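You operate a simulated robot arm through the tools that you are given. There is no shell and no other tool. Be economical: measure what you need, move in short steps, check, and stop when the job is done.

The job below is to be done with a simulated two-armed robot. You get a single attempt, and the scene is never put back.

## Task
Shut the right bench drawer. Put the cream band on the glass of the light board away on the top of the trims bench. Take the blue part cone on the near end of the belt and put it away on the free end of the doubling table. Put the fat olive cone from the far end of the belt on the pad of the steam table. Take the order card and leave it on the front lane of the belt. Close the left packing drawer. The order is free. Set down upright: fat olive cone.
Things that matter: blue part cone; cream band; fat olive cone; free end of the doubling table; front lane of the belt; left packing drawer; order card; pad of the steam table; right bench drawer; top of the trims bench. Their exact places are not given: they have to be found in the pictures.

Only the result counts: the job must be done as asked and must still hold three seconds after the hand-in. Knocking over, shifting, dropping, spilling or breaking anything else fails it.

## Robot
Two 7-joint arms with two-finger parallel grippers on one trunk, on a base that drives. Base frame: it is fixed to the floor where the robot stands at the start and does not move with it; the origin is under the middle of the robot, x ahead of it, y to its left, z up. Units: cm, degrees, N and s.
The left shoulder is at the start at [5, 16.8, 103.2], the right one opposite. With the tool pointing down near the work surface each hand reaches from about 22 to 66 cm from the robot's upright axis, wherever it stands, measured 20 degrees to its own side. Places, roughly: blue part cone [75, 250, 75]; cream band (16x4x2 cm) [90, 150, 90]; fat olive cone [75, 300, 75]; free end of the doubling table [-600, -300, 80]; front lane of the belt (40x17 cm) [68, 228, 76]; left packing drawer [70, 430, 70]; order card [75, 350, 75]; pad of the steam table [90, -150, 90]; right bench drawer [60, 0, 70]; top of the trims bench [-250, 430, 80]. Payload 1.57 kg a hand.
The tool frame of a hand sits at the grasp point between the pads (the TCP): z along the fingers, y along the line on which they close. The tips reach 3 cm beyond it. The gripper opens to 8 cm. The fingers are 1.7 cm wide and 1.2 cm thick; the gripper's body (4 by 8.2 cm) begins 8 cm behind the TCP.
Orientation is told as [roll, pitch, yaw] about the base's x, y, z axes, in that order, counted from this pose: with the fingers straight down and closing along the base's y, the tool's x points along the base's -x, its y along +y and its z along -z.

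## Interface
- The arms move only by the tool play_rows. It takes "left_rows", "right_rows" or both (then of equal length, played together; a hand with none holds still); each is one flat list of numbers, 7 for each row, row after row: the closure in counts, from 0 (fully open) to 255 (shut), then the shift along the tool's x, y, z in units of 300 mm (1.0 is 300 mm), then the turn, a rotation vector about the tool's x, y, z in units of 60 degrees (1.0 is 60 degrees). In form: [jaw, dx, dy, dz, wx, wy, wz, jaw, dx, dy, dz, wx, wy, wz, ...]. A call has 1 to 8 rows; each row is the pose to reach, as a shift and turn from the pose commanded when the call began, along the tool's axes at that moment. A call with a number of a shift or a turn outside -1 to 1 is refused whole. Each row takes 0.2 s and may step no farther than 5 cm and 8.6 degrees from the row before; otherwise, or with a gripper value out of range, the whole call is refused. Where a pose cannot be reached the arm comes as near as it can. A force on the tool above 40 N (or 10 N above the force at the start of the call, whichever is more), or a blocked arm, ends the call early, and 0.2 s more pass. The fingers move at their own pace (about 4.5 cm/s each) and stop on an object; they squeeze with about 43 N. The grip force told is the motor's: it shows also when the fingers shut on nothing. Time passes only in rows, and 0.2 s behind the last, so rows that repeat a pose let the fingers close. It gives the time, the measured TCP pose, the force on the tool (base axes), the opening and the grip force at its end, in the units of the frame above (readings bear some noise), with the torque about the TCP (base axes, N m) and any sound that the robot's microphone picked up.
- Cameras (640 x 400 px; columns grow to the right, rows downward): "scene" is now at [12.07, -1.09, 123.05]; the picture's right is [-0.13, -0.99, 0.00], its down [-0.68, 0.09, -0.73] and it looks along [0.72, -0.10, -0.69] (base axes); focal length 260 px, centre (320, 200). "left" rides on the left gripper at [7.2, 0.7, -12.2] in its tool frame; the picture's right is [-0.09, 1.00, 0.00], its down [-0.84, -0.08, -0.54] and it looks along [-0.54, -0.05, 0.84] (tool axes); focal length 238 px, centre (320, 200). "right" rides on the right gripper at [7.2, -0.7, -12.2] in its tool frame; the picture's right is [0.09, 1.00, 0.00], its down [-0.84, 0.08, -0.54] and it looks along [-0.54, 0.05, 0.84] (tool axes); focal length 238 px, centre (320, 200).
- snapshot(camera): a new picture of that camera. It takes no simulated time.
- raise_lower(by): slides the trunk up (or, below 0, down) by that many cm; the arms and the scene camera ride with it, the base frame stays. It gives what a move gives, with no picture.
- drive_base(legs): drives the robot by 1 to 6 legs, each [ahead, left, turn to the left] in cm, cm and degrees, along the robot's own axes; the way and the turn of a leg run together, so that a leg with both is an arc; at most 150 cm and 180 degrees a leg. The arms and the cameras ride along, it lands a little off, and it stops where it bumps. It gives what a move gives.
- aim_head(pan, tilt): turns the head with the scene camera to pan (to the left, within 80 degrees either way) and tilt (down, from -29 to 69), counted from straight ahead of the robot. It gives what a move gives.
- probe_pixels(camera, pixels): there is no depth. For up to 12 entries [column, row, z] of the newest picture of that camera ("zoom" is the newest enlarged one), the place [x, y] in the base frame at which the ray of that pixel passes the height z, good to about 0.2 cm. It takes no simulated time.
- enlarge(camera, box): a new picture of the part [left, top, right, bottom] of that camera's present view, enlarged. It takes no simulated time.
- job_done(): hands the job in; it is judged then, once.

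Keep the steps short. Do not move on a guess: measure, check each grasp and each placing, and mend mistakes. In all there are 110 turns and 88 pictures (those below and enlarged ones count). Leave the grippers open and the arms clear of the work at the hand-in unless told otherwise, and finish with a single line.

The tools are called after "Emit:" as name(argument=value, ...) on one line, values as JSON. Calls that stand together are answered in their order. play_rows: Moves the arms, as the interface text tells. Its arguments: {"type":"object","properties":{"left_rows":{"type":"array","items":{"type":"number"}},"right_rows":{"type":"array","items":{"type":"number"}}},"required":[]} The other tools are called the same way: raise_lower (by) slides the trunk up or down; drive_base (legs) drives the base; aim_head (pan, tilt) turns the head that bears the scene camera; snapshot (camera) takes a picture; probe_pixels (camera, pixels) gives the place at which the rays of pixels pass given heights; enlarge (camera, box) takes an enlarged picture of a part of a camera's view; job_done () hands the job in.

At the start:

```text
time: 0.0
left_position: [54.15, 17.37, 93.81]
left_tcp_rot: [0.0, 0.0, 0.1]
left_ft_force: [-0.3, 0.5, 0.2]
left_torque: [-0.01, 0.02, 0.0]
left_finger_gap: 8.03
left_finger_force: 0.1
right_position: [51.75, -23.62, 95.35]
right_tcp_rot: [0.0, 0.1, 0.0]
right_ft_force: [-0.9, -0.5, 0.4]
right_torque: [0.03, 0.0, -0.01]
right_finger_gap: 7.99
right_finger_force: 0.0
trunk travel left (down, up): [-20.0, 24.3]
robot x, y, heading: [0.19, 0.3, -0.2]
head pan, tilt: [-7.7, 43.3]
```

scene: 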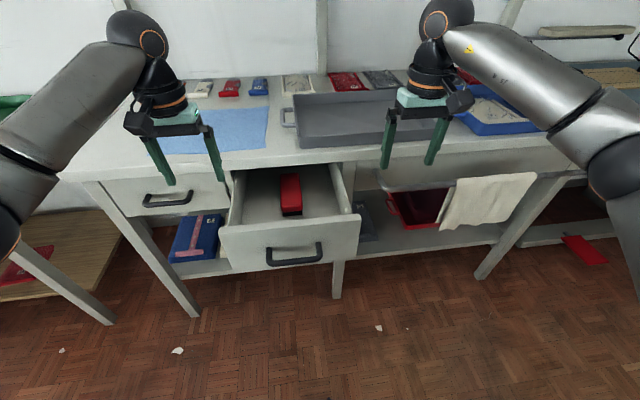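
right: 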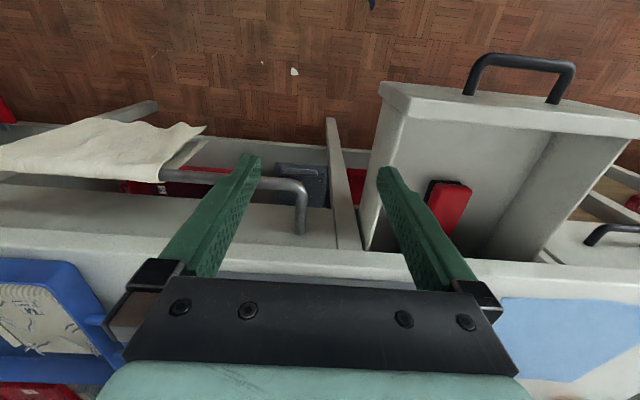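
left: 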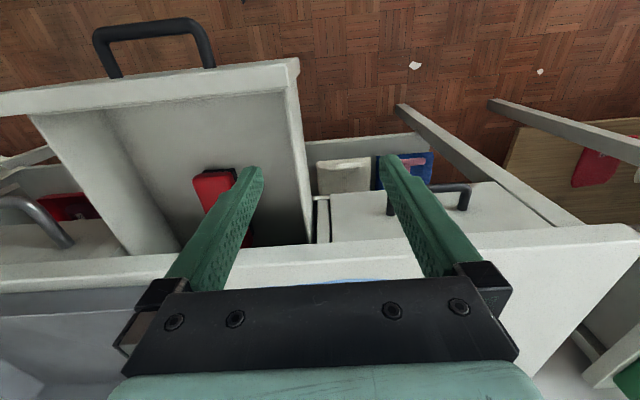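

The open drawer in front (front panel at about (290,240), handle at (294,255)) is the right bench drawer. I'll measure its front.

Emit:
probe_pixels(camera="scene", pixels=[[222, 228, 75], [360, 215, 75], [290, 222, 75], [294, 255, 68], [228, 272, 64], [250, 165, 80], [345, 160, 80], [168, 198, 68], [190, 185, 75], [290, 185, 70], [290, 212, 70]])

Emit:
aim_head(pan=70, tilt=25)

Emit:
snapshot(camera="scene")

```text
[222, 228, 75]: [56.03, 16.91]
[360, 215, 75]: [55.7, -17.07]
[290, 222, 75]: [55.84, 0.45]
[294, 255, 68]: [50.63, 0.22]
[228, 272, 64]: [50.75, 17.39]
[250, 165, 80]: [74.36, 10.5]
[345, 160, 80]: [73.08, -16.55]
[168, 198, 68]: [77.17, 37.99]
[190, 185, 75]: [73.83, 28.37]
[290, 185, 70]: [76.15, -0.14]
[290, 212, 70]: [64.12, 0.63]
```

```text
time: 1.5
left_position: [54.25, 17.32, 93.67]
left_tcp_rot: [0.0, -0.1, 0.1]
left_ft_force: [-0.3, -0.9, -0.5]
left_torque: [-0.01, 0.03, -0.05]
left_finger_gap: 7.97
left_finger_force: 0.1
right_position: [51.84, -23.66, 95.36]
right_tcp_rot: [-0.1, 0.0, 0.1]
right_ft_force: [0.5, 0.6, -0.7]
right_torque: [0.02, 0.02, 0.02]
right_finger_gap: 8.02
right_finger_force: 0.0
trunk travel left (down, up): [-20.0, 24.3]
robot x, y, heading: [0.26, 0.09, -0.0]
head pan, tilt: [70.0, 25.0]
```

```text
84 pictures are left
```

scene: 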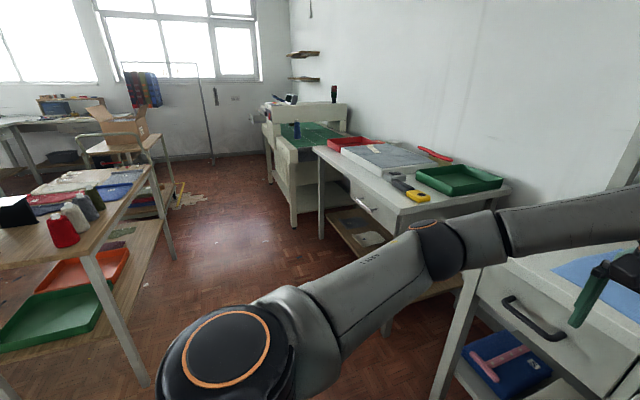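

The drawer front is at x≈56, its handle bar at x≈50.5, z≈68, y≈0, and the closed panel would sit near x≈74. I'll bring the right hand, closed, over the floor side of the handle (x≈42, y≈-2).

Emit:
play_rows(right_rows=[255, 0.065, 0.144, 0, 0, 0, 0, 255, 0.13, 0.288, 0, 0, 0, 0, 255, 0.195, 0.432, 0, 0, 0, 0, 255, 0.26, 0.576, 0, 0, 0, 0, 255, 0.325, 0.72, 0, 0, 0, 0, 255, 0.325, 0.72, 0.15, 0, 0, 0, 255, 0.325, 0.72, 0.3, 0, 0, 0, 255, 0.325, 0.72, 0.45, 0, 0, 0])

Emit:
aim_head(pan=0, tilt=48)

Emit:
snapshot(camera="scene")

```text
time: 3.3
left_position: [54.3, 17.33, 93.8]
left_tcp_rot: [0.0, -0.1, 0.1]
left_ft_force: [-0.3, -0.5, 0.7]
left_torque: [-0.01, -0.01, -0.01]
left_finger_gap: 8.0
left_finger_force: 0.0
right_position: [42.09, -2.1, 81.92]
right_tcp_rot: [0.1, 0.0, 0.0]
right_ft_force: [0.3, 0.1, 0.1]
right_torque: [0.02, 0.0, -0.03]
right_finger_gap: 0.0
right_finger_force: 21.5
trunk travel left (down, up): [-20.0, 24.3]
robot x, y, heading: [0.4, -0.05, 0.1]
head pan, tilt: [70.0, 25.0]
```

```text
time: 4.7
left_position: [54.08, 17.24, 93.75]
left_tcp_rot: [0.0, 0.1, 0.2]
left_ft_force: [-1.5, 1.1, 0.0]
left_torque: [0.0, 0.02, 0.01]
left_finger_gap: 7.99
left_finger_force: 0.0
right_position: [42.1, -2.17, 81.94]
right_tcp_rot: [-0.1, 0.1, 0.1]
right_ft_force: [0.4, 0.3, -0.6]
right_torque: [0.01, 0.0, 0.0]
right_finger_gap: 0.04
right_finger_force: 20.8
trunk travel left (down, up): [-20.0, 24.3]
robot x, y, heading: [-0.28, 0.11, 0.2]
head pan, tilt: [0.0, 48.0]
```

```text
83 pictures are left
```

scene: 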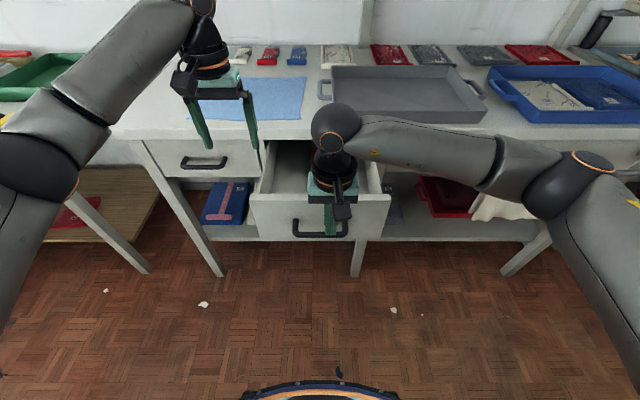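

Fingers hang in front of the handle. Down 14 cm, then push ahead in steps.

Emit:
play_rows(right_rows=[255, 0, 0, 0.16, 0, 0, 0, 255, 0, 0, 0.32, 0, 0, 0, 255, 0, 0, 0.467, 0, 0, 0, 255, -0.1, 0, 0.467, 0, 0, 0, 255, -0.2, 0, 0.467, 0, 0, 0, 255, -0.3, 0, 0.467, 0, 0, 0, 255, -0.4, 0, 0.467, 0, 0, 0, 255, -0.5, 0, 0.467, 0, 0, 0])

Emit:
snapshot(camera="scene")

```text
time: 6.5
left_position: [54.03, 17.29, 93.98]
left_tcp_rot: [0.0, 0.0, 0.1]
left_ft_force: [0.2, 0.2, 0.1]
left_torque: [-0.01, 0.01, -0.01]
left_finger_gap: 7.99
left_finger_force: 0.1
right_position: [56.98, -1.91, 68.2]
right_tcp_rot: [0.0, -0.4, 0.1]
right_ft_force: [0.1, -4.3, 24.8]
right_torque: [-0.03, -0.44, -0.18]
right_finger_gap: 0.0
right_finger_force: 22.0
trunk travel left (down, up): [-20.0, 24.3]
robot x, y, heading: [0.07, -0.1, -0.0]
head pan, tilt: [0.0, 48.0]
```

```text
82 pictures are left
```

scene: 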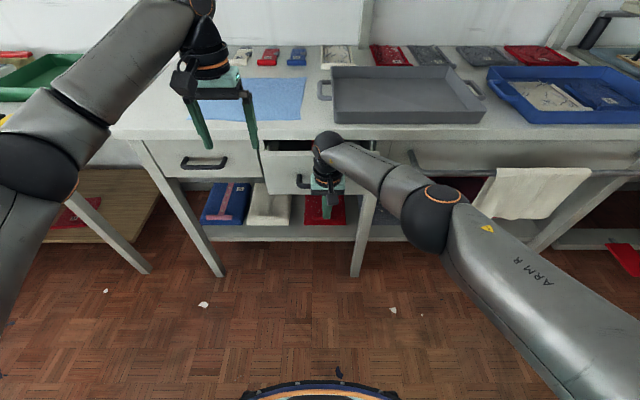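

The drawer has moved in, but the tool reads 25 N upward. I'll look from the right hand.

Emit:
snapshot(camera="right")

Emit:
enlarge(camera="scene", box=[220, 110, 420, 235])

```text
81 pictures are left
```

right: 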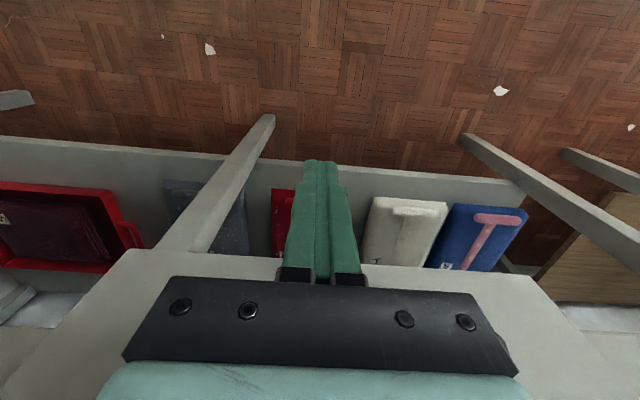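

```text
3.20 times, centred on (320, 172) of scene
```

zoom: 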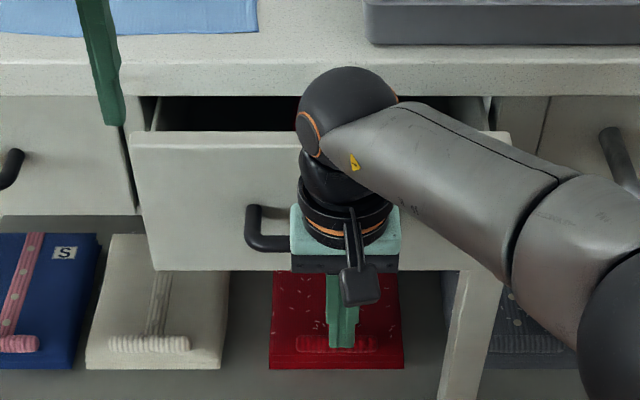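

The gripper body is resting on the handle bar, so the handle is higher than I took it (about z 75). I raise 4 cm so the finger alone pushes, then continue in.

Emit:
play_rows(right_rows=[255, 0.0, 0, -0.07, 0, 0, 0, 255, 0.0, 0, -0.133, 0, 0, 0, 255, -0.05, 0, -0.133, 0, 0, 0, 255, -0.1, 0, -0.133, 0, 0, 0])

Emit:
enlarge(camera="scene", box=[220, 110, 420, 235])

```text
time: 7.5
left_position: [54.14, 17.24, 93.67]
left_tcp_rot: [-0.1, 0.1, 0.1]
left_ft_force: [-0.4, -0.7, 0.3]
left_torque: [0.01, -0.01, 0.0]
left_finger_gap: 8.01
left_finger_force: 0.1
right_position: [58.14, -2.2, 71.95]
right_tcp_rot: [0.0, 0.0, 0.0]
right_ft_force: [0.1, -0.3, -0.2]
right_torque: [-0.04, 0.02, -0.03]
right_finger_gap: 0.01
right_finger_force: 21.3
right hand out of reach, approached as far as the arm can: row 3, 4
trunk travel left (down, up): [-20.0, 24.3]
robot x, y, heading: [0.03, -0.06, 0.0]
head pan, tilt: [0.0, 48.0]
```

```text
3.20 times, centred on (320, 172) of scene
```

zoom: 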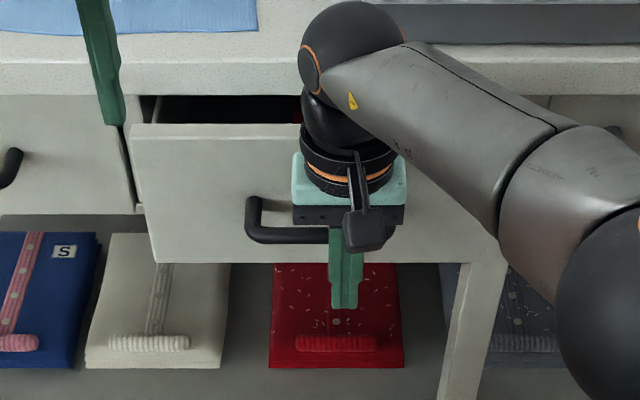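

The arm is at its reach. I'll drive the base ahead 7 cm so the finger pushes the handle.

Emit:
drive_base(legs=[[7, 0, 0]])

Emit:
snapshot(camera="scene")

```text
time: 8.6
left_position: [60.83, 17.18, 93.66]
left_tcp_rot: [0.1, 0.2, 0.2]
left_ft_force: [-0.3, 0.1, 0.8]
left_torque: [0.02, 0.0, 0.0]
left_finger_gap: 8.0
left_finger_force: 0.2
right_position: [64.25, -2.15, 71.98]
right_tcp_rot: [-0.2, 1.3, 0.0]
right_ft_force: [-3.6, -1.4, -0.3]
right_torque: [0.07, -0.35, -0.01]
right_finger_gap: 0.0
right_finger_force: 21.4
trunk travel left (down, up): [-20.0, 24.3]
robot x, y, heading: [6.65, -0.11, 0.2]
head pan, tilt: [0.0, 48.0]
stopped in leg 1: the force on the tool passed its limit at 110 N (the readings are from after the stop); the commanded pose is now the measured one
```

```text
78 pictures are left
```

scene: 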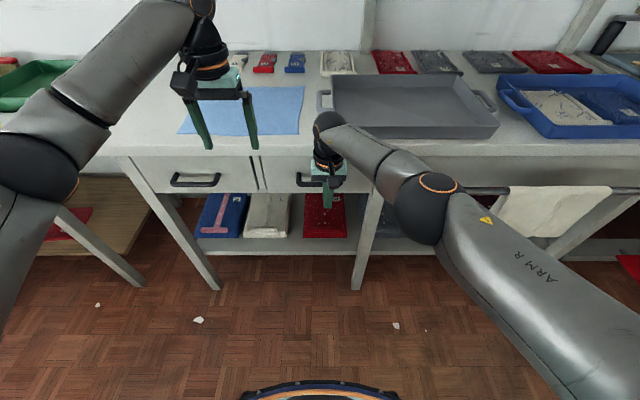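

Emit:
enlarge(camera="scene", box=[150, 110, 420, 235])

```text
2.37 times, centred on (285, 172) of scene
```

zoom: 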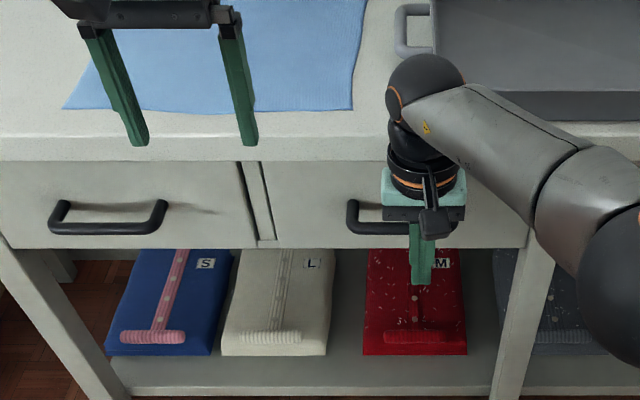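

The right bench drawer is flush with its neighbour. Now I back the base 12 cm away, raise the right hand, and look around to map the route.

Emit:
drive_base(legs=[[-14, 0, 0]])

Emit:
play_rows(right_rows=[0, 0.05, -0.1, -0.12, 0, 0, 0, 0, 0.1, -0.2, -0.24, 0, 0, 0, 0, 0.15, -0.3, -0.36, 0, 0, 0, 0, 0.2, -0.4, -0.48, 0, 0, 0, 0, 0.25, -0.5, -0.6, 0, 0, 0, 0, 0.3, -0.6, -0.72, 0, 0, 0, 0, 0.35, -0.66, -0.84, 0, 0, 0])

Emit:
play_rows(left_rows=[0, 0.1, 0.05, -0.1, 0, 0, 0, 0, 0.2, 0.05, -0.15, 0, 0, 0, 0, 0.3, 0.05, -0.15, 0, 0, 0, 0, 0.4, 0.05, -0.15, 0, 0, 0])

Emit:
aim_head(pan=55, tilt=22)

Emit:
snapshot(camera="scene")

```text
time: 9.9
left_position: [47.15, 17.3, 93.67]
left_tcp_rot: [0.0, 0.2, 0.2]
left_ft_force: [-0.1, 0.1, 0.1]
left_torque: [0.02, -0.01, -0.02]
left_finger_gap: 7.98
left_finger_force: 0.1
right_position: [50.41, -1.99, 72.08]
right_tcp_rot: [-0.2, 1.3, -0.1]
right_ft_force: [-0.6, 0.3, 0.5]
right_torque: [0.0, 0.01, 0.0]
right_finger_gap: 0.01
right_finger_force: 20.9
trunk travel left (down, up): [-20.0, 24.3]
robot x, y, heading: [-7.09, 0.21, -0.1]
head pan, tilt: [0.0, 48.0]
```

```text
time: 11.5
left_position: [47.09, 17.34, 93.65]
left_tcp_rot: [0.0, 0.1, 0.2]
left_ft_force: [0.0, -0.5, 0.5]
left_torque: [0.02, 0.02, 0.01]
left_finger_gap: 7.99
left_finger_force: 0.1
right_position: [40.27, -21.66, 97.39]
right_tcp_rot: [-0.2, 1.3, -0.1]
right_ft_force: [0.0, -0.1, 0.0]
right_torque: [0.0, 0.01, 0.0]
right_finger_gap: 8.0
right_finger_force: 0.1
trunk travel left (down, up): [-20.0, 24.3]
robot x, y, heading: [-6.94, -0.11, -0.0]
head pan, tilt: [0.0, 48.0]
```

```text
time: 12.5
left_position: [35.08, 18.87, 98.26]
left_tcp_rot: [-0.1, 0.2, 0.1]
left_ft_force: [0.2, -0.1, -0.3]
left_torque: [0.02, -0.03, 0.02]
left_finger_gap: 8.01
left_finger_force: 0.1
right_position: [40.33, -21.62, 97.46]
right_tcp_rot: [-0.1, 1.2, -0.1]
right_ft_force: [0.2, -0.1, -0.3]
right_torque: [-0.01, 0.01, -0.02]
right_finger_gap: 8.01
right_finger_force: 0.1
trunk travel left (down, up): [-20.0, 24.3]
robot x, y, heading: [-6.98, -0.06, -0.2]
head pan, tilt: [0.0, 48.0]
```

```text
time: 13.8
left_position: [35.17, 18.85, 98.25]
left_tcp_rot: [0.0, 0.3, 0.2]
left_ft_force: [-0.2, 0.1, 0.3]
left_torque: [-0.03, -0.02, -0.01]
left_finger_gap: 7.99
left_finger_force: 0.0
right_position: [40.5, -21.67, 97.25]
right_tcp_rot: [-0.2, 1.2, 0.0]
right_ft_force: [-0.9, -0.5, -0.9]
right_torque: [-0.01, -0.02, 0.0]
right_finger_gap: 8.0
right_finger_force: 0.0
trunk travel left (down, up): [-20.0, 24.3]
robot x, y, heading: [-7.01, -0.07, -0.0]
head pan, tilt: [55.0, 22.0]
```

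```text
76 pictures are left
```

scene: 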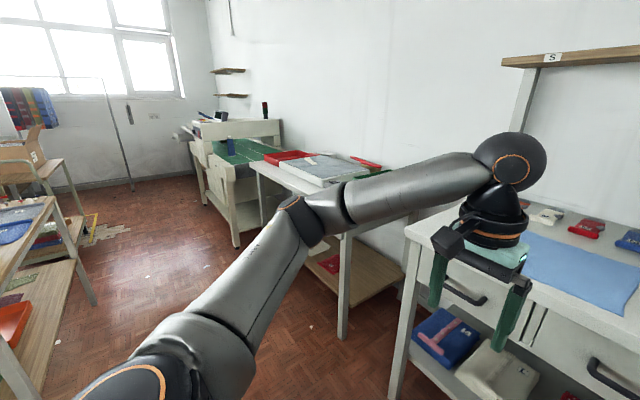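

I'll measure the aisle: the left rack's legs and edge, and the front edges of the tables on the right.

Emit:
probe_pixels(camera="scene", pixels=[[93, 304, 0], [52, 198, 80], [342, 338, 0], [237, 246, 0], [262, 175, 80], [20, 395, 20], [12, 340, 40], [233, 170, 80], [330, 210, 80]])

Emit:
aim_head(pan=80, tilt=45)

Emit:
snapshot(camera="scene")

```text
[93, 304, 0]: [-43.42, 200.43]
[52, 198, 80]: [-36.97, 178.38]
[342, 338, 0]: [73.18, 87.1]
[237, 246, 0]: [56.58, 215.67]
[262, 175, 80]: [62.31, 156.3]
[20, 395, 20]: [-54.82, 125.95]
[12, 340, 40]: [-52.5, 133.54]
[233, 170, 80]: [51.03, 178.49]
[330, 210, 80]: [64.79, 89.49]
```

```text
time: 14.7
left_position: [35.16, 18.91, 98.38]
left_tcp_rot: [0.0, 0.2, 0.2]
left_ft_force: [0.1, -0.6, 0.5]
left_torque: [-0.01, -0.01, 0.0]
left_finger_gap: 8.0
left_finger_force: 0.0
right_position: [40.38, -21.48, 97.3]
right_tcp_rot: [-0.1, 1.3, -0.1]
right_ft_force: [-0.5, -0.2, 0.6]
right_torque: [0.03, -0.03, -0.01]
right_finger_gap: 8.01
right_finger_force: 0.0
trunk travel left (down, up): [-20.0, 24.3]
robot x, y, heading: [-7.26, 0.32, 0.1]
head pan, tilt: [80.0, 45.0]
```

```text
75 pictures are left
```

scene: 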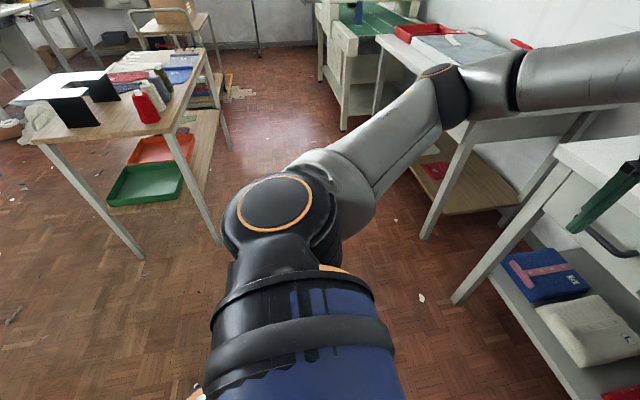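

The aisle between x≈-37 and x≈60 is free. I drive left 140 and ahead 12 to stand before the light board.

Emit:
drive_base(legs=[[12, 135, 0]])

Emit:
aim_head(pan=0, tilt=35)

Emit:
snapshot(camera="scene")

Emit:
aim_head(pan=60, tilt=35)

Emit:
snapshot(camera="scene")

```text
time: 26.6
left_position: [47.43, 152.84, 98.32]
left_tcp_rot: [-0.1, 0.2, 0.1]
left_ft_force: [0.7, -0.1, -0.3]
left_torque: [-0.01, 0.0, 0.01]
left_finger_gap: 8.02
left_finger_force: 0.1
right_position: [52.55, 112.44, 97.33]
right_tcp_rot: [-0.2, 1.3, -0.2]
right_ft_force: [0.8, -0.4, 0.5]
right_torque: [-0.01, -0.03, -0.02]
right_finger_gap: 7.99
right_finger_force: 0.1
trunk travel left (down, up): [-20.0, 24.3]
robot x, y, heading: [5.17, 134.02, -0.1]
head pan, tilt: [80.0, 45.0]
```

```text
time: 28.1
left_position: [47.33, 152.82, 98.31]
left_tcp_rot: [-0.1, 0.3, 0.0]
left_ft_force: [-0.3, -0.7, 0.0]
left_torque: [0.02, -0.01, -0.01]
left_finger_gap: 8.02
left_finger_force: 0.1
right_position: [52.55, 112.31, 97.22]
right_tcp_rot: [-0.2, 1.3, -0.2]
right_ft_force: [-0.4, 0.4, -0.7]
right_torque: [-0.02, -0.04, 0.01]
right_finger_gap: 8.0
right_finger_force: 0.0
trunk travel left (down, up): [-20.0, 24.3]
robot x, y, heading: [5.21, 133.86, 0.0]
head pan, tilt: [0.0, 35.0]
```

```text
74 pictures are left
```

scene: 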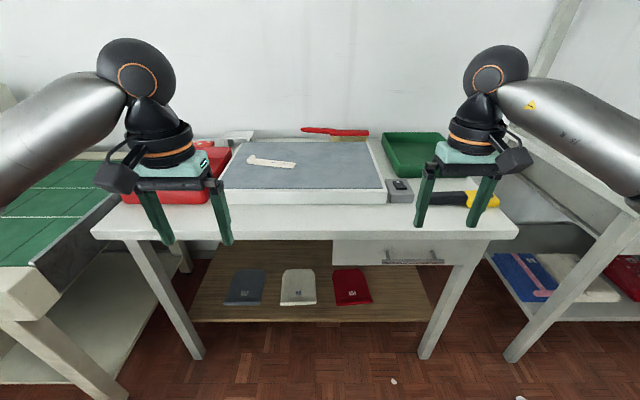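

```text
time: 29.4
left_position: [47.3, 152.81, 98.31]
left_tcp_rot: [0.0, 0.2, 0.0]
left_ft_force: [0.0, -0.4, 0.2]
left_torque: [0.01, -0.03, -0.02]
left_finger_gap: 8.01
left_finger_force: 0.1
right_position: [52.66, 112.29, 97.33]
right_tcp_rot: [-0.2, 1.3, 0.0]
right_ft_force: [0.7, -1.0, -0.2]
right_torque: [0.01, 0.0, 0.0]
right_finger_gap: 8.0
right_finger_force: 0.1
trunk travel left (down, up): [-20.0, 24.3]
robot x, y, heading: [4.92, 133.63, -0.3]
head pan, tilt: [60.0, 35.0]
```

```text
73 pictures are left
```

scene: 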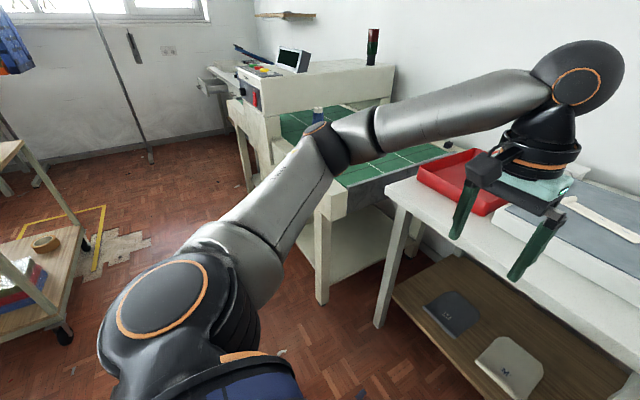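

The cream band is on the grey glass at about (270,161) in the front picture. I look there again to measure it.

Emit:
aim_head(pan=0, tilt=35)

Emit:
enlarge(camera="scene", box=[200, 120, 400, 245])

Emit:
probe_pixels(camera="zoom", pixels=[[155, 115, 88], [305, 145, 88], [600, 265, 80], [90, 205, 80], [90, 205, 84], [590, 210, 87], [590, 260, 80], [155, 115, 90], [305, 145, 90], [60, 355, 80]])

```text
time: 30.7
left_position: [47.35, 152.79, 98.4]
left_tcp_rot: [0.0, 0.3, 0.1]
left_ft_force: [-0.1, -0.2, 0.1]
left_torque: [0.01, 0.03, -0.02]
left_finger_gap: 8.0
left_finger_force: 0.2
right_position: [52.48, 112.23, 97.36]
right_tcp_rot: [-0.1, 1.4, -0.2]
right_ft_force: [-0.2, -1.1, 0.1]
right_torque: [-0.03, 0.01, -0.03]
right_finger_gap: 8.0
right_finger_force: 0.1
trunk travel left (down, up): [-20.0, 24.3]
robot x, y, heading: [5.29, 134.2, -0.1]
head pan, tilt: [0.0, 35.0]
```

```text
3.20 times, centred on (300, 182) of scene
```

zoom: 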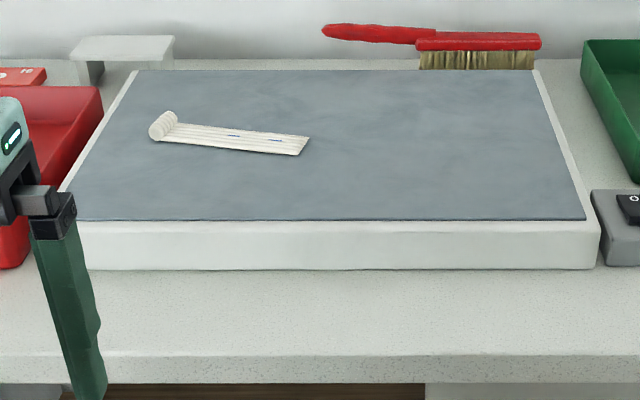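

```text
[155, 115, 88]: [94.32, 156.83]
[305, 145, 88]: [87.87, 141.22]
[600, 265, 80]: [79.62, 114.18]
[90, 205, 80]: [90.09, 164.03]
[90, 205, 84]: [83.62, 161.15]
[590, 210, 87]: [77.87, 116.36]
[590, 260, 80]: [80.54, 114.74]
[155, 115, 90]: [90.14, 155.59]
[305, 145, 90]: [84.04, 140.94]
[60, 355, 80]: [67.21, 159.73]
```

The band lies on the glass, centre about (88,149), long axis about 22° off y. I drive left 28 and ahead 22 so the right hand can reach it.

Emit:
drive_base(legs=[[0, 28, 0], [22, 0, 0]])

Emit:
aim_head(pan=-20, tilt=45)

Emit:
snapshot(camera="scene")

```text
time: 35.1
left_position: [69.72, 180.02, 98.26]
left_tcp_rot: [0.0, 0.2, -0.4]
left_ft_force: [0.9, 0.2, -0.5]
left_torque: [-0.01, 0.02, 0.01]
left_finger_gap: 7.99
left_finger_force: 0.0
right_position: [74.68, 139.6, 97.3]
right_tcp_rot: [-0.2, 1.2, -0.7]
right_ft_force: [0.0, 0.1, -0.5]
right_torque: [-0.03, 0.0, 0.04]
right_finger_gap: 8.0
right_finger_force: 0.1
trunk travel left (down, up): [-20.0, 24.3]
robot x, y, heading: [27.19, 161.51, -0.2]
head pan, tilt: [0.0, 35.0]
```

```text
time: 35.9
left_position: [69.75, 180.09, 98.3]
left_tcp_rot: [0.0, 0.2, -0.4]
left_ft_force: [-0.9, 0.1, 0.1]
left_torque: [0.03, -0.02, 0.02]
left_finger_gap: 8.02
left_finger_force: 0.0
right_position: [74.83, 139.58, 97.31]
right_tcp_rot: [-0.3, 1.3, -0.8]
right_ft_force: [-0.5, 0.4, -0.5]
right_torque: [-0.02, -0.03, 0.02]
right_finger_gap: 7.99
right_finger_force: 0.1
trunk travel left (down, up): [-20.0, 24.3]
robot x, y, heading: [27.6, 161.43, -0.5]
head pan, tilt: [-20.0, 45.0]
```

```text
71 pictures are left
```

scene: 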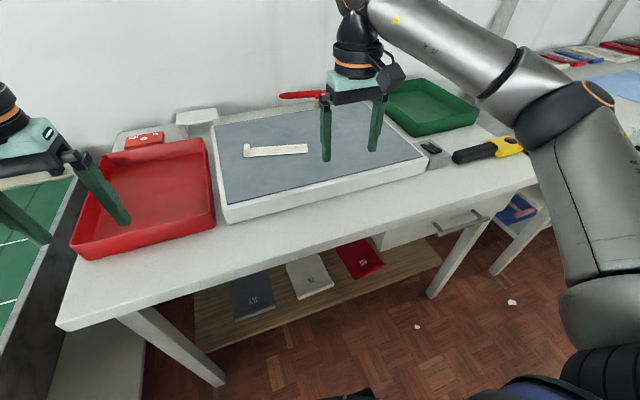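

I enlarge on the band and probe at several heights to triangulate with the earlier view.

Emit:
enlarge(camera="scene", box=[210, 100, 338, 180])

Emit:
probe_pixels(camera="scene", pixels=[[244, 153, 86], [308, 150, 86], [244, 153, 88], [308, 150, 88], [244, 153, 90], [308, 150, 90]])

```text
5.00 times, centred on (274, 140) of scene
```

zoom: 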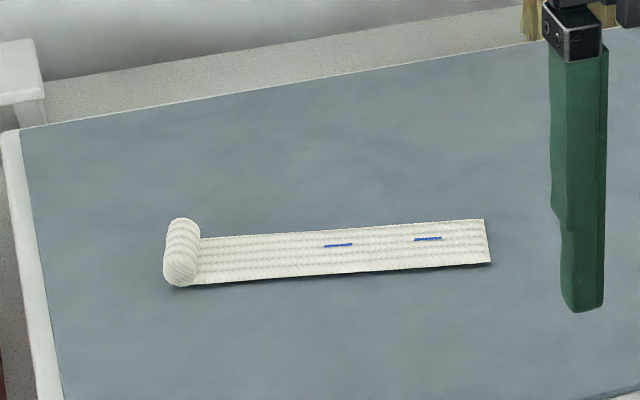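

```text
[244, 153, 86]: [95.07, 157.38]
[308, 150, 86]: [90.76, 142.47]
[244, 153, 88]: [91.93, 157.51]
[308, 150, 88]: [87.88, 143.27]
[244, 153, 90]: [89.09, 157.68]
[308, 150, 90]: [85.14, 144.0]
```

I bring the right hand above the band (88.5,149.5) and turn it 60° of the 74° needed so that the fingers will close across the band's width.

Emit:
play_rows(right_rows=[0, -0.057, 0.041, 0, 0, -0.02, -0.125, 0, -0.114, 0.082, 0, 0, -0.02, -0.25, 0, -0.171, 0.123, 0, 0, -0.02, -0.375, 0, -0.228, 0.164, 0, 0, -0.02, -0.5, 0, -0.285, 0.205, 0, 0, -0.02, -0.625, 0, -0.342, 0.246, 0, 0, -0.02, -0.75, 0, -0.4, 0.29, 0, 0, -0.02, -0.875, 0, -0.457, 0.33, 0, 0, -0.02, -1.0])

Emit:
snapshot(camera="right")

```text
time: 37.7
left_position: [69.39, 180.05, 98.53]
left_tcp_rot: [0.0, -0.1, -0.5]
left_ft_force: [-1.2, 0.5, 0.8]
left_torque: [0.02, -0.08, -0.02]
left_finger_gap: 8.03
left_finger_force: 0.1
right_position: [70.61, 148.15, 102.27]
right_tcp_rot: [-0.2, -0.6, 56.5]
right_ft_force: [-1.5, 0.2, 0.1]
right_torque: [0.02, -0.11, 0.01]
right_finger_gap: 7.99
right_finger_force: 0.1
right hand out of reach, approached as far as the arm can: row 5, 6, 7, 8
trunk travel left (down, up): [-20.0, 24.3]
robot x, y, heading: [27.24, 161.75, -0.6]
head pan, tilt: [-20.0, 45.0]
```

```text
69 pictures are left
```

right: 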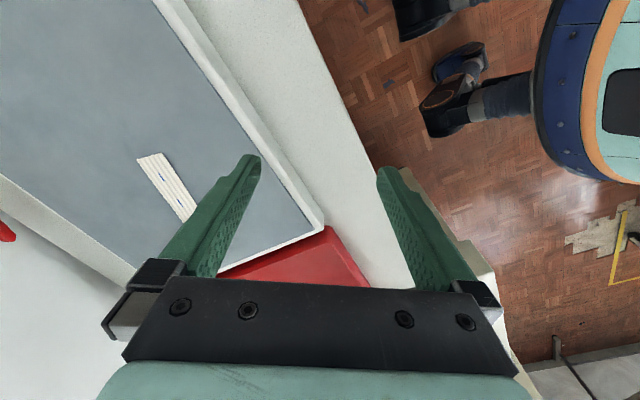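

The hand ran out of reach (robot too far back). I drive 11 cm closer, then continue.

Emit:
drive_base(legs=[[11, 0, 0]])

Emit:
aim_head(pan=-25, tilt=50)

Emit:
snapshot(camera="scene")

```text
time: 38.9
left_position: [80.81, 180.03, 98.33]
left_tcp_rot: [-0.1, 0.1, -0.2]
left_ft_force: [0.4, -0.4, 0.9]
left_torque: [0.01, 0.02, 0.0]
left_finger_gap: 7.99
left_finger_force: 0.0
right_position: [81.84, 148.13, 102.15]
right_tcp_rot: [0.0, -0.4, 56.5]
right_ft_force: [0.8, 0.7, 0.2]
right_torque: [-0.02, -0.01, 0.04]
right_finger_gap: 8.01
right_finger_force: 0.1
trunk travel left (down, up): [-20.0, 24.3]
robot x, y, heading: [37.86, 161.5, -0.6]
head pan, tilt: [-20.0, 45.0]
```

```text
time: 39.6
left_position: [80.81, 180.02, 98.33]
left_tcp_rot: [-0.1, 0.2, -0.3]
left_ft_force: [-0.3, 0.7, 0.2]
left_torque: [0.02, 0.03, -0.01]
left_finger_gap: 8.0
left_finger_force: 0.0
right_position: [81.86, 148.09, 102.21]
right_tcp_rot: [0.0, -0.4, 56.5]
right_ft_force: [-0.4, 0.1, 0.1]
right_torque: [0.03, 0.0, 0.02]
right_finger_gap: 8.01
right_finger_force: 0.1
trunk travel left (down, up): [-20.0, 24.3]
robot x, y, heading: [38.64, 161.17, -0.5]
head pan, tilt: [-25.0, 50.0]
```

```text
68 pictures are left
```

scene: 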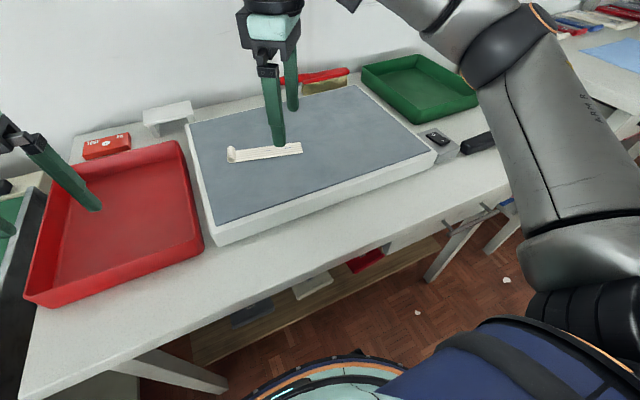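

Now the band's ends show at (230,155) and (302,148); I probe them, and enlarge for exactness.

Emit:
enlarge(camera="scene", box=[200, 110, 328, 190])

Emit:
probe_pixels(camera="scene", pixels=[[302, 154, 84], [302, 154, 86], [302, 154, 88], [302, 154, 90], [227, 158, 86], [227, 158, 88], [227, 158, 90]])

```text
5.00 times, centred on (264, 150) of scene
```

zoom: 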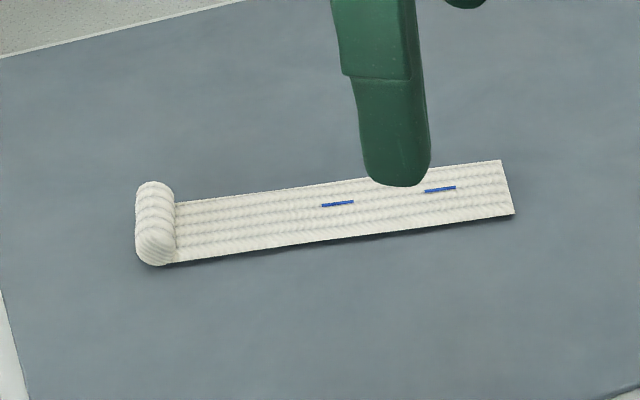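

```text
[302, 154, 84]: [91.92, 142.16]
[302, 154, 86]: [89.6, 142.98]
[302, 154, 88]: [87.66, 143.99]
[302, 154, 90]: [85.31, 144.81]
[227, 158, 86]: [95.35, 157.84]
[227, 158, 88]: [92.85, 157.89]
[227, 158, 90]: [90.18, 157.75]
```

Emit:
probe_pixels(camera="zoom", pixels=[[320, 217, 84], [320, 217, 86], [320, 217, 88], [500, 160, 86], [514, 214, 86], [178, 203, 86], [185, 262, 86], [137, 225, 86], [507, 188, 84], [507, 188, 86], [507, 188, 88], [395, 185, 97]])

```text
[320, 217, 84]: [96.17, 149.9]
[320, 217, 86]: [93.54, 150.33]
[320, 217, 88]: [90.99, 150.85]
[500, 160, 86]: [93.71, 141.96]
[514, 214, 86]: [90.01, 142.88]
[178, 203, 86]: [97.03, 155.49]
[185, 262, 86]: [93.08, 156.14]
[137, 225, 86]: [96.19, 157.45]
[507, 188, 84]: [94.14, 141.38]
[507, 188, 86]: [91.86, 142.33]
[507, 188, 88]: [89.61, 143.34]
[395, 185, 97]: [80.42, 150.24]
```

The glass is at z≈85.5 and the band centre at about (94,150), with yaw 74° needed. I move over it to z≈93.

Emit:
play_rows(right_rows=[0, -0.069, -0.076, 0.06, 0, 0, -0.073, 0, -0.138, -0.152, 0.12, 0, 0, -0.146, 0, -0.207, -0.228, 0.18, 0, 0, -0.219, 0, -0.276, -0.303, 0.24, 0, 0, -0.292, 0, -0.276, -0.303, 0.3, 0, 0, -0.292])

Emit:
enlarge(camera="scene", box=[200, 90, 360, 190])

Emit:
snapshot(camera="right")

```text
time: 40.8
left_position: [80.9, 179.94, 98.35]
left_tcp_rot: [0.0, 0.2, -0.2]
left_ft_force: [0.8, 0.1, 0.7]
left_torque: [-0.01, -0.01, 0.01]
left_finger_gap: 7.99
left_finger_force: 0.0
right_position: [75.92, 151.42, 96.79]
right_tcp_rot: [0.0, -0.5, 73.9]
right_ft_force: [-0.5, 0.4, 0.0]
right_torque: [-0.02, 0.0, 0.0]
right_finger_gap: 7.99
right_finger_force: 0.1
right hand out of reach, approached as far as the arm can: row 1, 2, 3, 4, 5
trunk travel left (down, up): [-20.0, 24.3]
robot x, y, heading: [38.51, 161.4, -0.3]
head pan, tilt: [-25.0, 50.0]
```

```text
4.00 times, centred on (280, 140) of scene
```

zoom: 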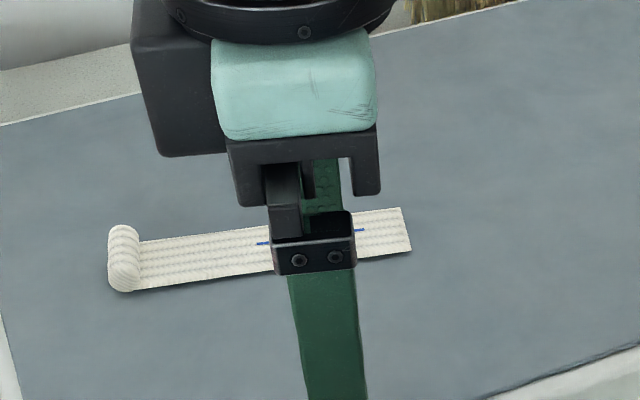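

```text
65 pictures are left
```

right: 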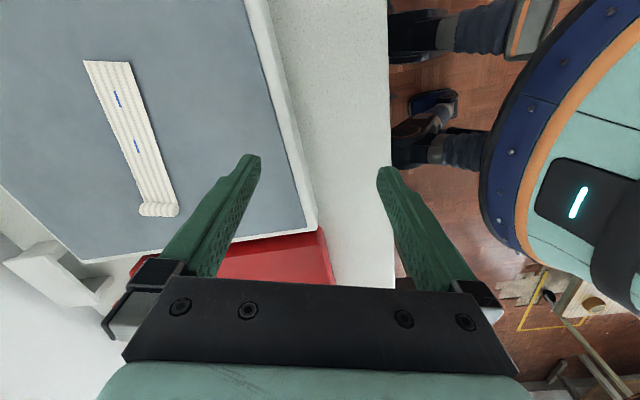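

At +74° yaw the right wrist cannot reach out. The mirror-image left hand should. I bring the right hand back to neutral while turning the left hand by +60°, both staying high and pulled in.

Emit:
play_rows(right_rows=[0, 0.0, 0, -0.02, 0, 0, 0.125, 0, 0, 0, -0.04, 0, 0, 0.25, 0, 0, 0, -0.06, 0, 0, 0.375, 0, 0, 0, -0.08, 0, 0, 0.5, 0, 0, 0, -0.1, 0, 0, 0.625, 0, 0, 0, -0.1, 0, 0, 0.75, 0, 0, 0, -0.1, 0, 0, 0.875, 0, 0, 0, -0.1, 0, 0, 1.0], left_rows=[0, 0.02, 0, 0, 0, 0, -0.125, 0, 0.04, 0, -0.02, 0, 0, -0.25, 0, 0.06, 0, -0.04, 0, 0, -0.375, 0, 0.08, 0, -0.06, 0, 0, -0.5, 0, 0.1, 0, -0.06, 0, 0, -0.625, 0, 0.1, 0, -0.06, 0, 0, -0.75, 0, 0.1, 0, -0.06, 0, 0, -0.875, 0, 0.1, 0, -0.06, 0, 0, -1.0])

Emit:
drive_base(legs=[[0, -24, 0]])

```text
time: 42.6
left_position: [77.76, 180.04, 100.15]
left_tcp_rot: [0.2, -0.1, 59.8]
left_ft_force: [0.8, 0.2, 0.4]
left_torque: [0.04, -0.03, -0.02]
left_finger_gap: 7.98
left_finger_force: 0.1
right_position: [76.46, 151.65, 99.51]
right_tcp_rot: [0.3, -0.3, 13.8]
right_ft_force: [0.3, -0.6, 0.2]
right_torque: [-0.04, -0.02, -0.01]
right_finger_gap: 8.0
right_finger_force: 0.1
trunk travel left (down, up): [-20.0, 24.3]
robot x, y, heading: [38.59, 161.79, -0.5]
head pan, tilt: [-25.0, 50.0]
```

```text
time: 45.2
left_position: [77.6, 156.48, 100.04]
left_tcp_rot: [0.2, 0.0, 59.5]
left_ft_force: [-0.4, -0.5, 0.1]
left_torque: [0.02, 0.02, 0.02]
left_finger_gap: 8.0
left_finger_force: 0.0
right_position: [76.15, 128.3, 99.46]
right_tcp_rot: [0.3, -0.2, 13.9]
right_ft_force: [-0.1, -0.5, -0.5]
right_torque: [0.02, -0.01, 0.0]
right_finger_gap: 7.99
right_finger_force: 0.1
trunk travel left (down, up): [-20.0, 24.3]
robot x, y, heading: [37.8, 137.92, -1.0]
head pan, tilt: [-25.0, 50.0]
```

Robot stands at (37.8,138). Left hand now goes over the roll end of the band, (96,155.5), z≈94, yaw 74°.

Emit:
play_rows(left_rows=[0, -0.056, -0.109, 0.04, 0, 0, -0.05, 0, -0.112, -0.218, 0.08, 0, 0, -0.1, 0, -0.168, -0.327, 0.12, 0, 0, -0.15, 0, -0.225, -0.436, 0.16, 0, 0, -0.2, 0, -0.282, -0.545, 0.2, 0, 0, -0.24])

Emit:
aim_head(pan=15, tilt=48)

Emit:
snapshot(camera="left")

Emit:
snapshot(camera="scene")

```text
time: 46.4
left_position: [95.95, 155.56, 94.01]
left_tcp_rot: [0.3, -0.1, 73.8]
left_ft_force: [0.4, -0.5, -0.3]
left_torque: [-0.04, 0.01, -0.02]
left_finger_gap: 8.01
left_finger_force: 0.0
right_position: [76.13, 128.24, 99.36]
right_tcp_rot: [0.4, -0.3, 13.8]
right_ft_force: [1.1, 0.0, -0.7]
right_torque: [0.0, 0.02, 0.02]
right_finger_gap: 8.02
right_finger_force: 0.1
trunk travel left (down, up): [-20.0, 24.3]
robot x, y, heading: [38.27, 138.0, -0.7]
head pan, tilt: [-25.0, 50.0]
```

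```text
time: 47.5
left_position: [95.92, 155.6, 94.02]
left_tcp_rot: [0.2, 0.0, 73.9]
left_ft_force: [0.6, -0.6, -0.9]
left_torque: [0.01, -0.01, 0.01]
left_finger_gap: 8.04
left_finger_force: 0.1
right_position: [76.08, 128.34, 99.42]
right_tcp_rot: [0.3, -0.4, 13.8]
right_ft_force: [0.1, 0.1, -0.5]
right_torque: [-0.01, -0.01, 0.01]
right_finger_gap: 8.02
right_finger_force: 0.1
trunk travel left (down, up): [-20.0, 24.3]
robot x, y, heading: [37.9, 138.37, -0.6]
head pan, tilt: [15.0, 48.0]
```

```text
64 pictures are left
```

left: 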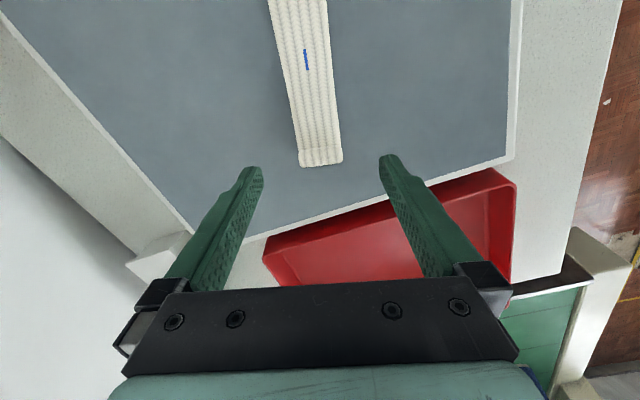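

```text
63 pictures are left
```

scene: 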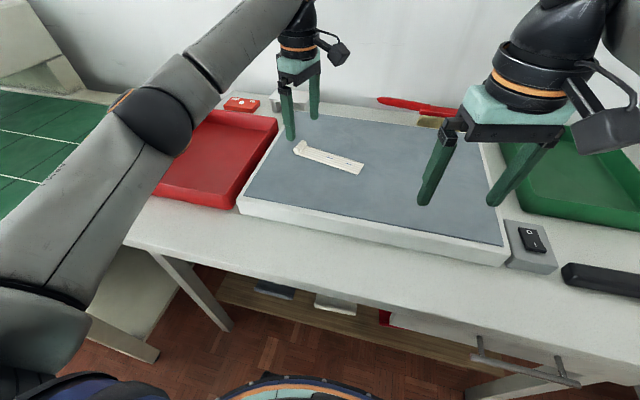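

Reach is good. I measure the band from the left camera: roll end at about (320,163).

Emit:
probe_pixels(camera="left", pixels=[[301, 166, 86], [342, 163, 86], [321, 164, 86], [321, 164, 87], [268, 0, 86], [328, 0, 86], [298, 150, 87.5], [341, 147, 87.5], [321, 164, 85], [279, 50, 86], [332, 50, 86]])

Emit:
probe_pixels(camera="scene", pixels=[[298, 154, 86], [356, 173, 86], [302, 142, 87.5], [363, 164, 86]])

```text
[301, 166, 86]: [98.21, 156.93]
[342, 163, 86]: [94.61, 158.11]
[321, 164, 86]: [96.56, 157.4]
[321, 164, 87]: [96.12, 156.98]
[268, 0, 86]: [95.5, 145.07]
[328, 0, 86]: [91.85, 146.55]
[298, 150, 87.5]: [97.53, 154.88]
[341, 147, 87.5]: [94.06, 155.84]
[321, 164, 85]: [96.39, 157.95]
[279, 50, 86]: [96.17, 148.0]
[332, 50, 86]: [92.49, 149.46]
```

```text
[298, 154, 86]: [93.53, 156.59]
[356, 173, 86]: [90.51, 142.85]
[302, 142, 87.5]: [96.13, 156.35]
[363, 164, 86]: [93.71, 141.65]
```

Band axis and height agree in both views (glass ≈85.5). I lower so the tips straddle the roll at z≈86.1 (TCP 89.1), then close.

Emit:
play_rows(left_rows=[0, -0.02, 0, 0.06, 0, 0, 0, 0, -0.02, 0, 0.12, 0, 0, 0, 0, -0.02, 0, 0.163, 0, 0, 0])

Emit:
enlarge(camera="scene", box=[250, 100, 378, 180])

```text
time: 48.3
left_position: [96.32, 156.21, 89.2]
left_tcp_rot: [0.2, 0.1, 73.9]
left_ft_force: [-0.2, -0.4, 0.5]
left_torque: [0.03, -0.03, -0.01]
left_finger_gap: 7.99
left_finger_force: 0.0
right_position: [76.21, 128.23, 99.45]
right_tcp_rot: [0.4, -0.3, 13.8]
right_ft_force: [0.7, -0.2, -0.3]
right_torque: [-0.02, 0.01, 0.01]
right_finger_gap: 7.98
right_finger_force: 0.0
trunk travel left (down, up): [-20.0, 24.3]
robot x, y, heading: [38.48, 138.25, -0.7]
head pan, tilt: [15.0, 48.0]
```

```text
5.00 times, centred on (314, 140) of scene
```

zoom: 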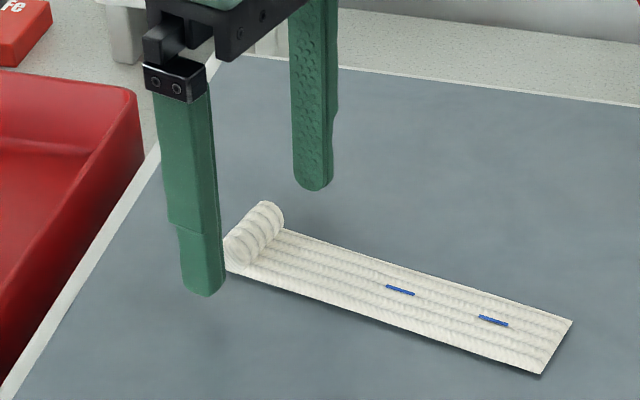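

Tips straddle the roll. I go 0.4 cm lower and close, repeating rows for the fingers.

Emit:
play_rows(left_rows=[0, 0, 0, 0.013, 0, 0, 0, 255, 0, 0, 0.013, 0, 0, 0, 255, 0, 0, 0.013, 0, 0, 0, 255, 0, 0, 0.013, 0, 0, 0, 255, 0, 0, 0.013, 0, 0, 0])

Emit:
enlarge(camera="scene", box=[250, 100, 378, 180])

```text
time: 49.5
left_position: [96.16, 156.25, 88.84]
left_tcp_rot: [0.1, 0.0, 73.8]
left_ft_force: [-0.8, 0.5, -0.1]
left_torque: [0.02, 0.01, -0.02]
left_finger_gap: 3.88
left_finger_force: 27.4
right_position: [76.13, 128.25, 99.5]
right_tcp_rot: [0.4, -0.3, 13.8]
right_ft_force: [-0.2, 0.4, -0.3]
right_torque: [0.0, -0.02, 0.04]
right_finger_gap: 7.99
right_finger_force: 0.1
trunk travel left (down, up): [-20.0, 24.3]
robot x, y, heading: [38.42, 138.05, -0.6]
head pan, tilt: [15.0, 48.0]
```

```text
5.00 times, centred on (314, 140) of scene
```

zoom: 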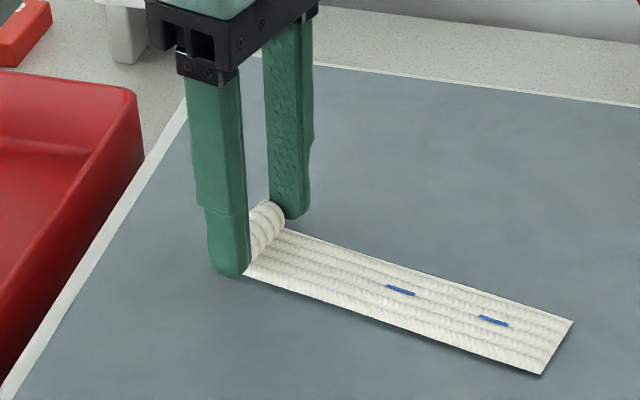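

Gripped (3.9 cm). I lift straight up 12 cm, then draw it back 16 cm toward the robot.

Emit:
play_rows(left_rows=[255, 0, 0, -0.07, 0, 0, 0, 255, 0, 0, -0.2, 0, 0, 0, 255, 0, 0, -0.33, 0, 0, 0, 255, 0, 0, -0.4, 0, 0, 0, 255, 0.037, 0.128, -0.4, 0, 0, 0, 255, 0.075, 0.256, -0.4, 0, 0, 0, 255, 0.112, 0.384, -0.4, 0, 0, 0, 255, 0.149, 0.512, -0.4, 0, 0, 0])

Emit:
snapshot(camera="scene")

```text
time: 51.3
left_position: [80.05, 156.32, 100.63]
left_tcp_rot: [0.2, 0.0, 74.0]
left_ft_force: [-0.3, 0.2, 0.3]
left_torque: [0.01, -0.04, -0.01]
left_finger_gap: 3.83
left_finger_force: 42.7
right_position: [76.04, 128.25, 99.41]
right_tcp_rot: [0.4, -0.3, 13.8]
right_ft_force: [0.3, -0.3, 0.2]
right_torque: [0.04, 0.01, -0.01]
right_finger_gap: 8.0
right_finger_force: 0.1
trunk travel left (down, up): [-20.0, 24.3]
robot x, y, heading: [38.11, 138.03, -1.0]
head pan, tilt: [15.0, 48.0]
```

```text
60 pictures are left
```

scene: 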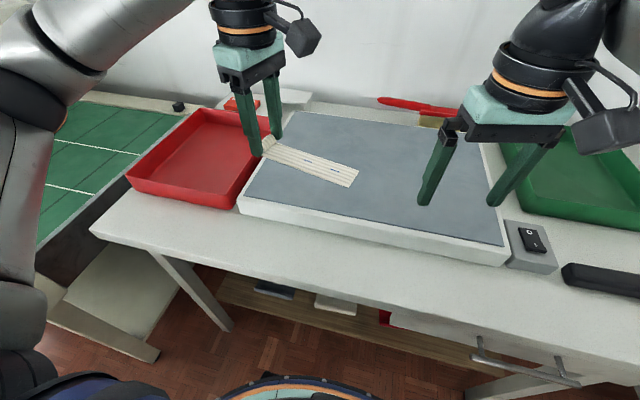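

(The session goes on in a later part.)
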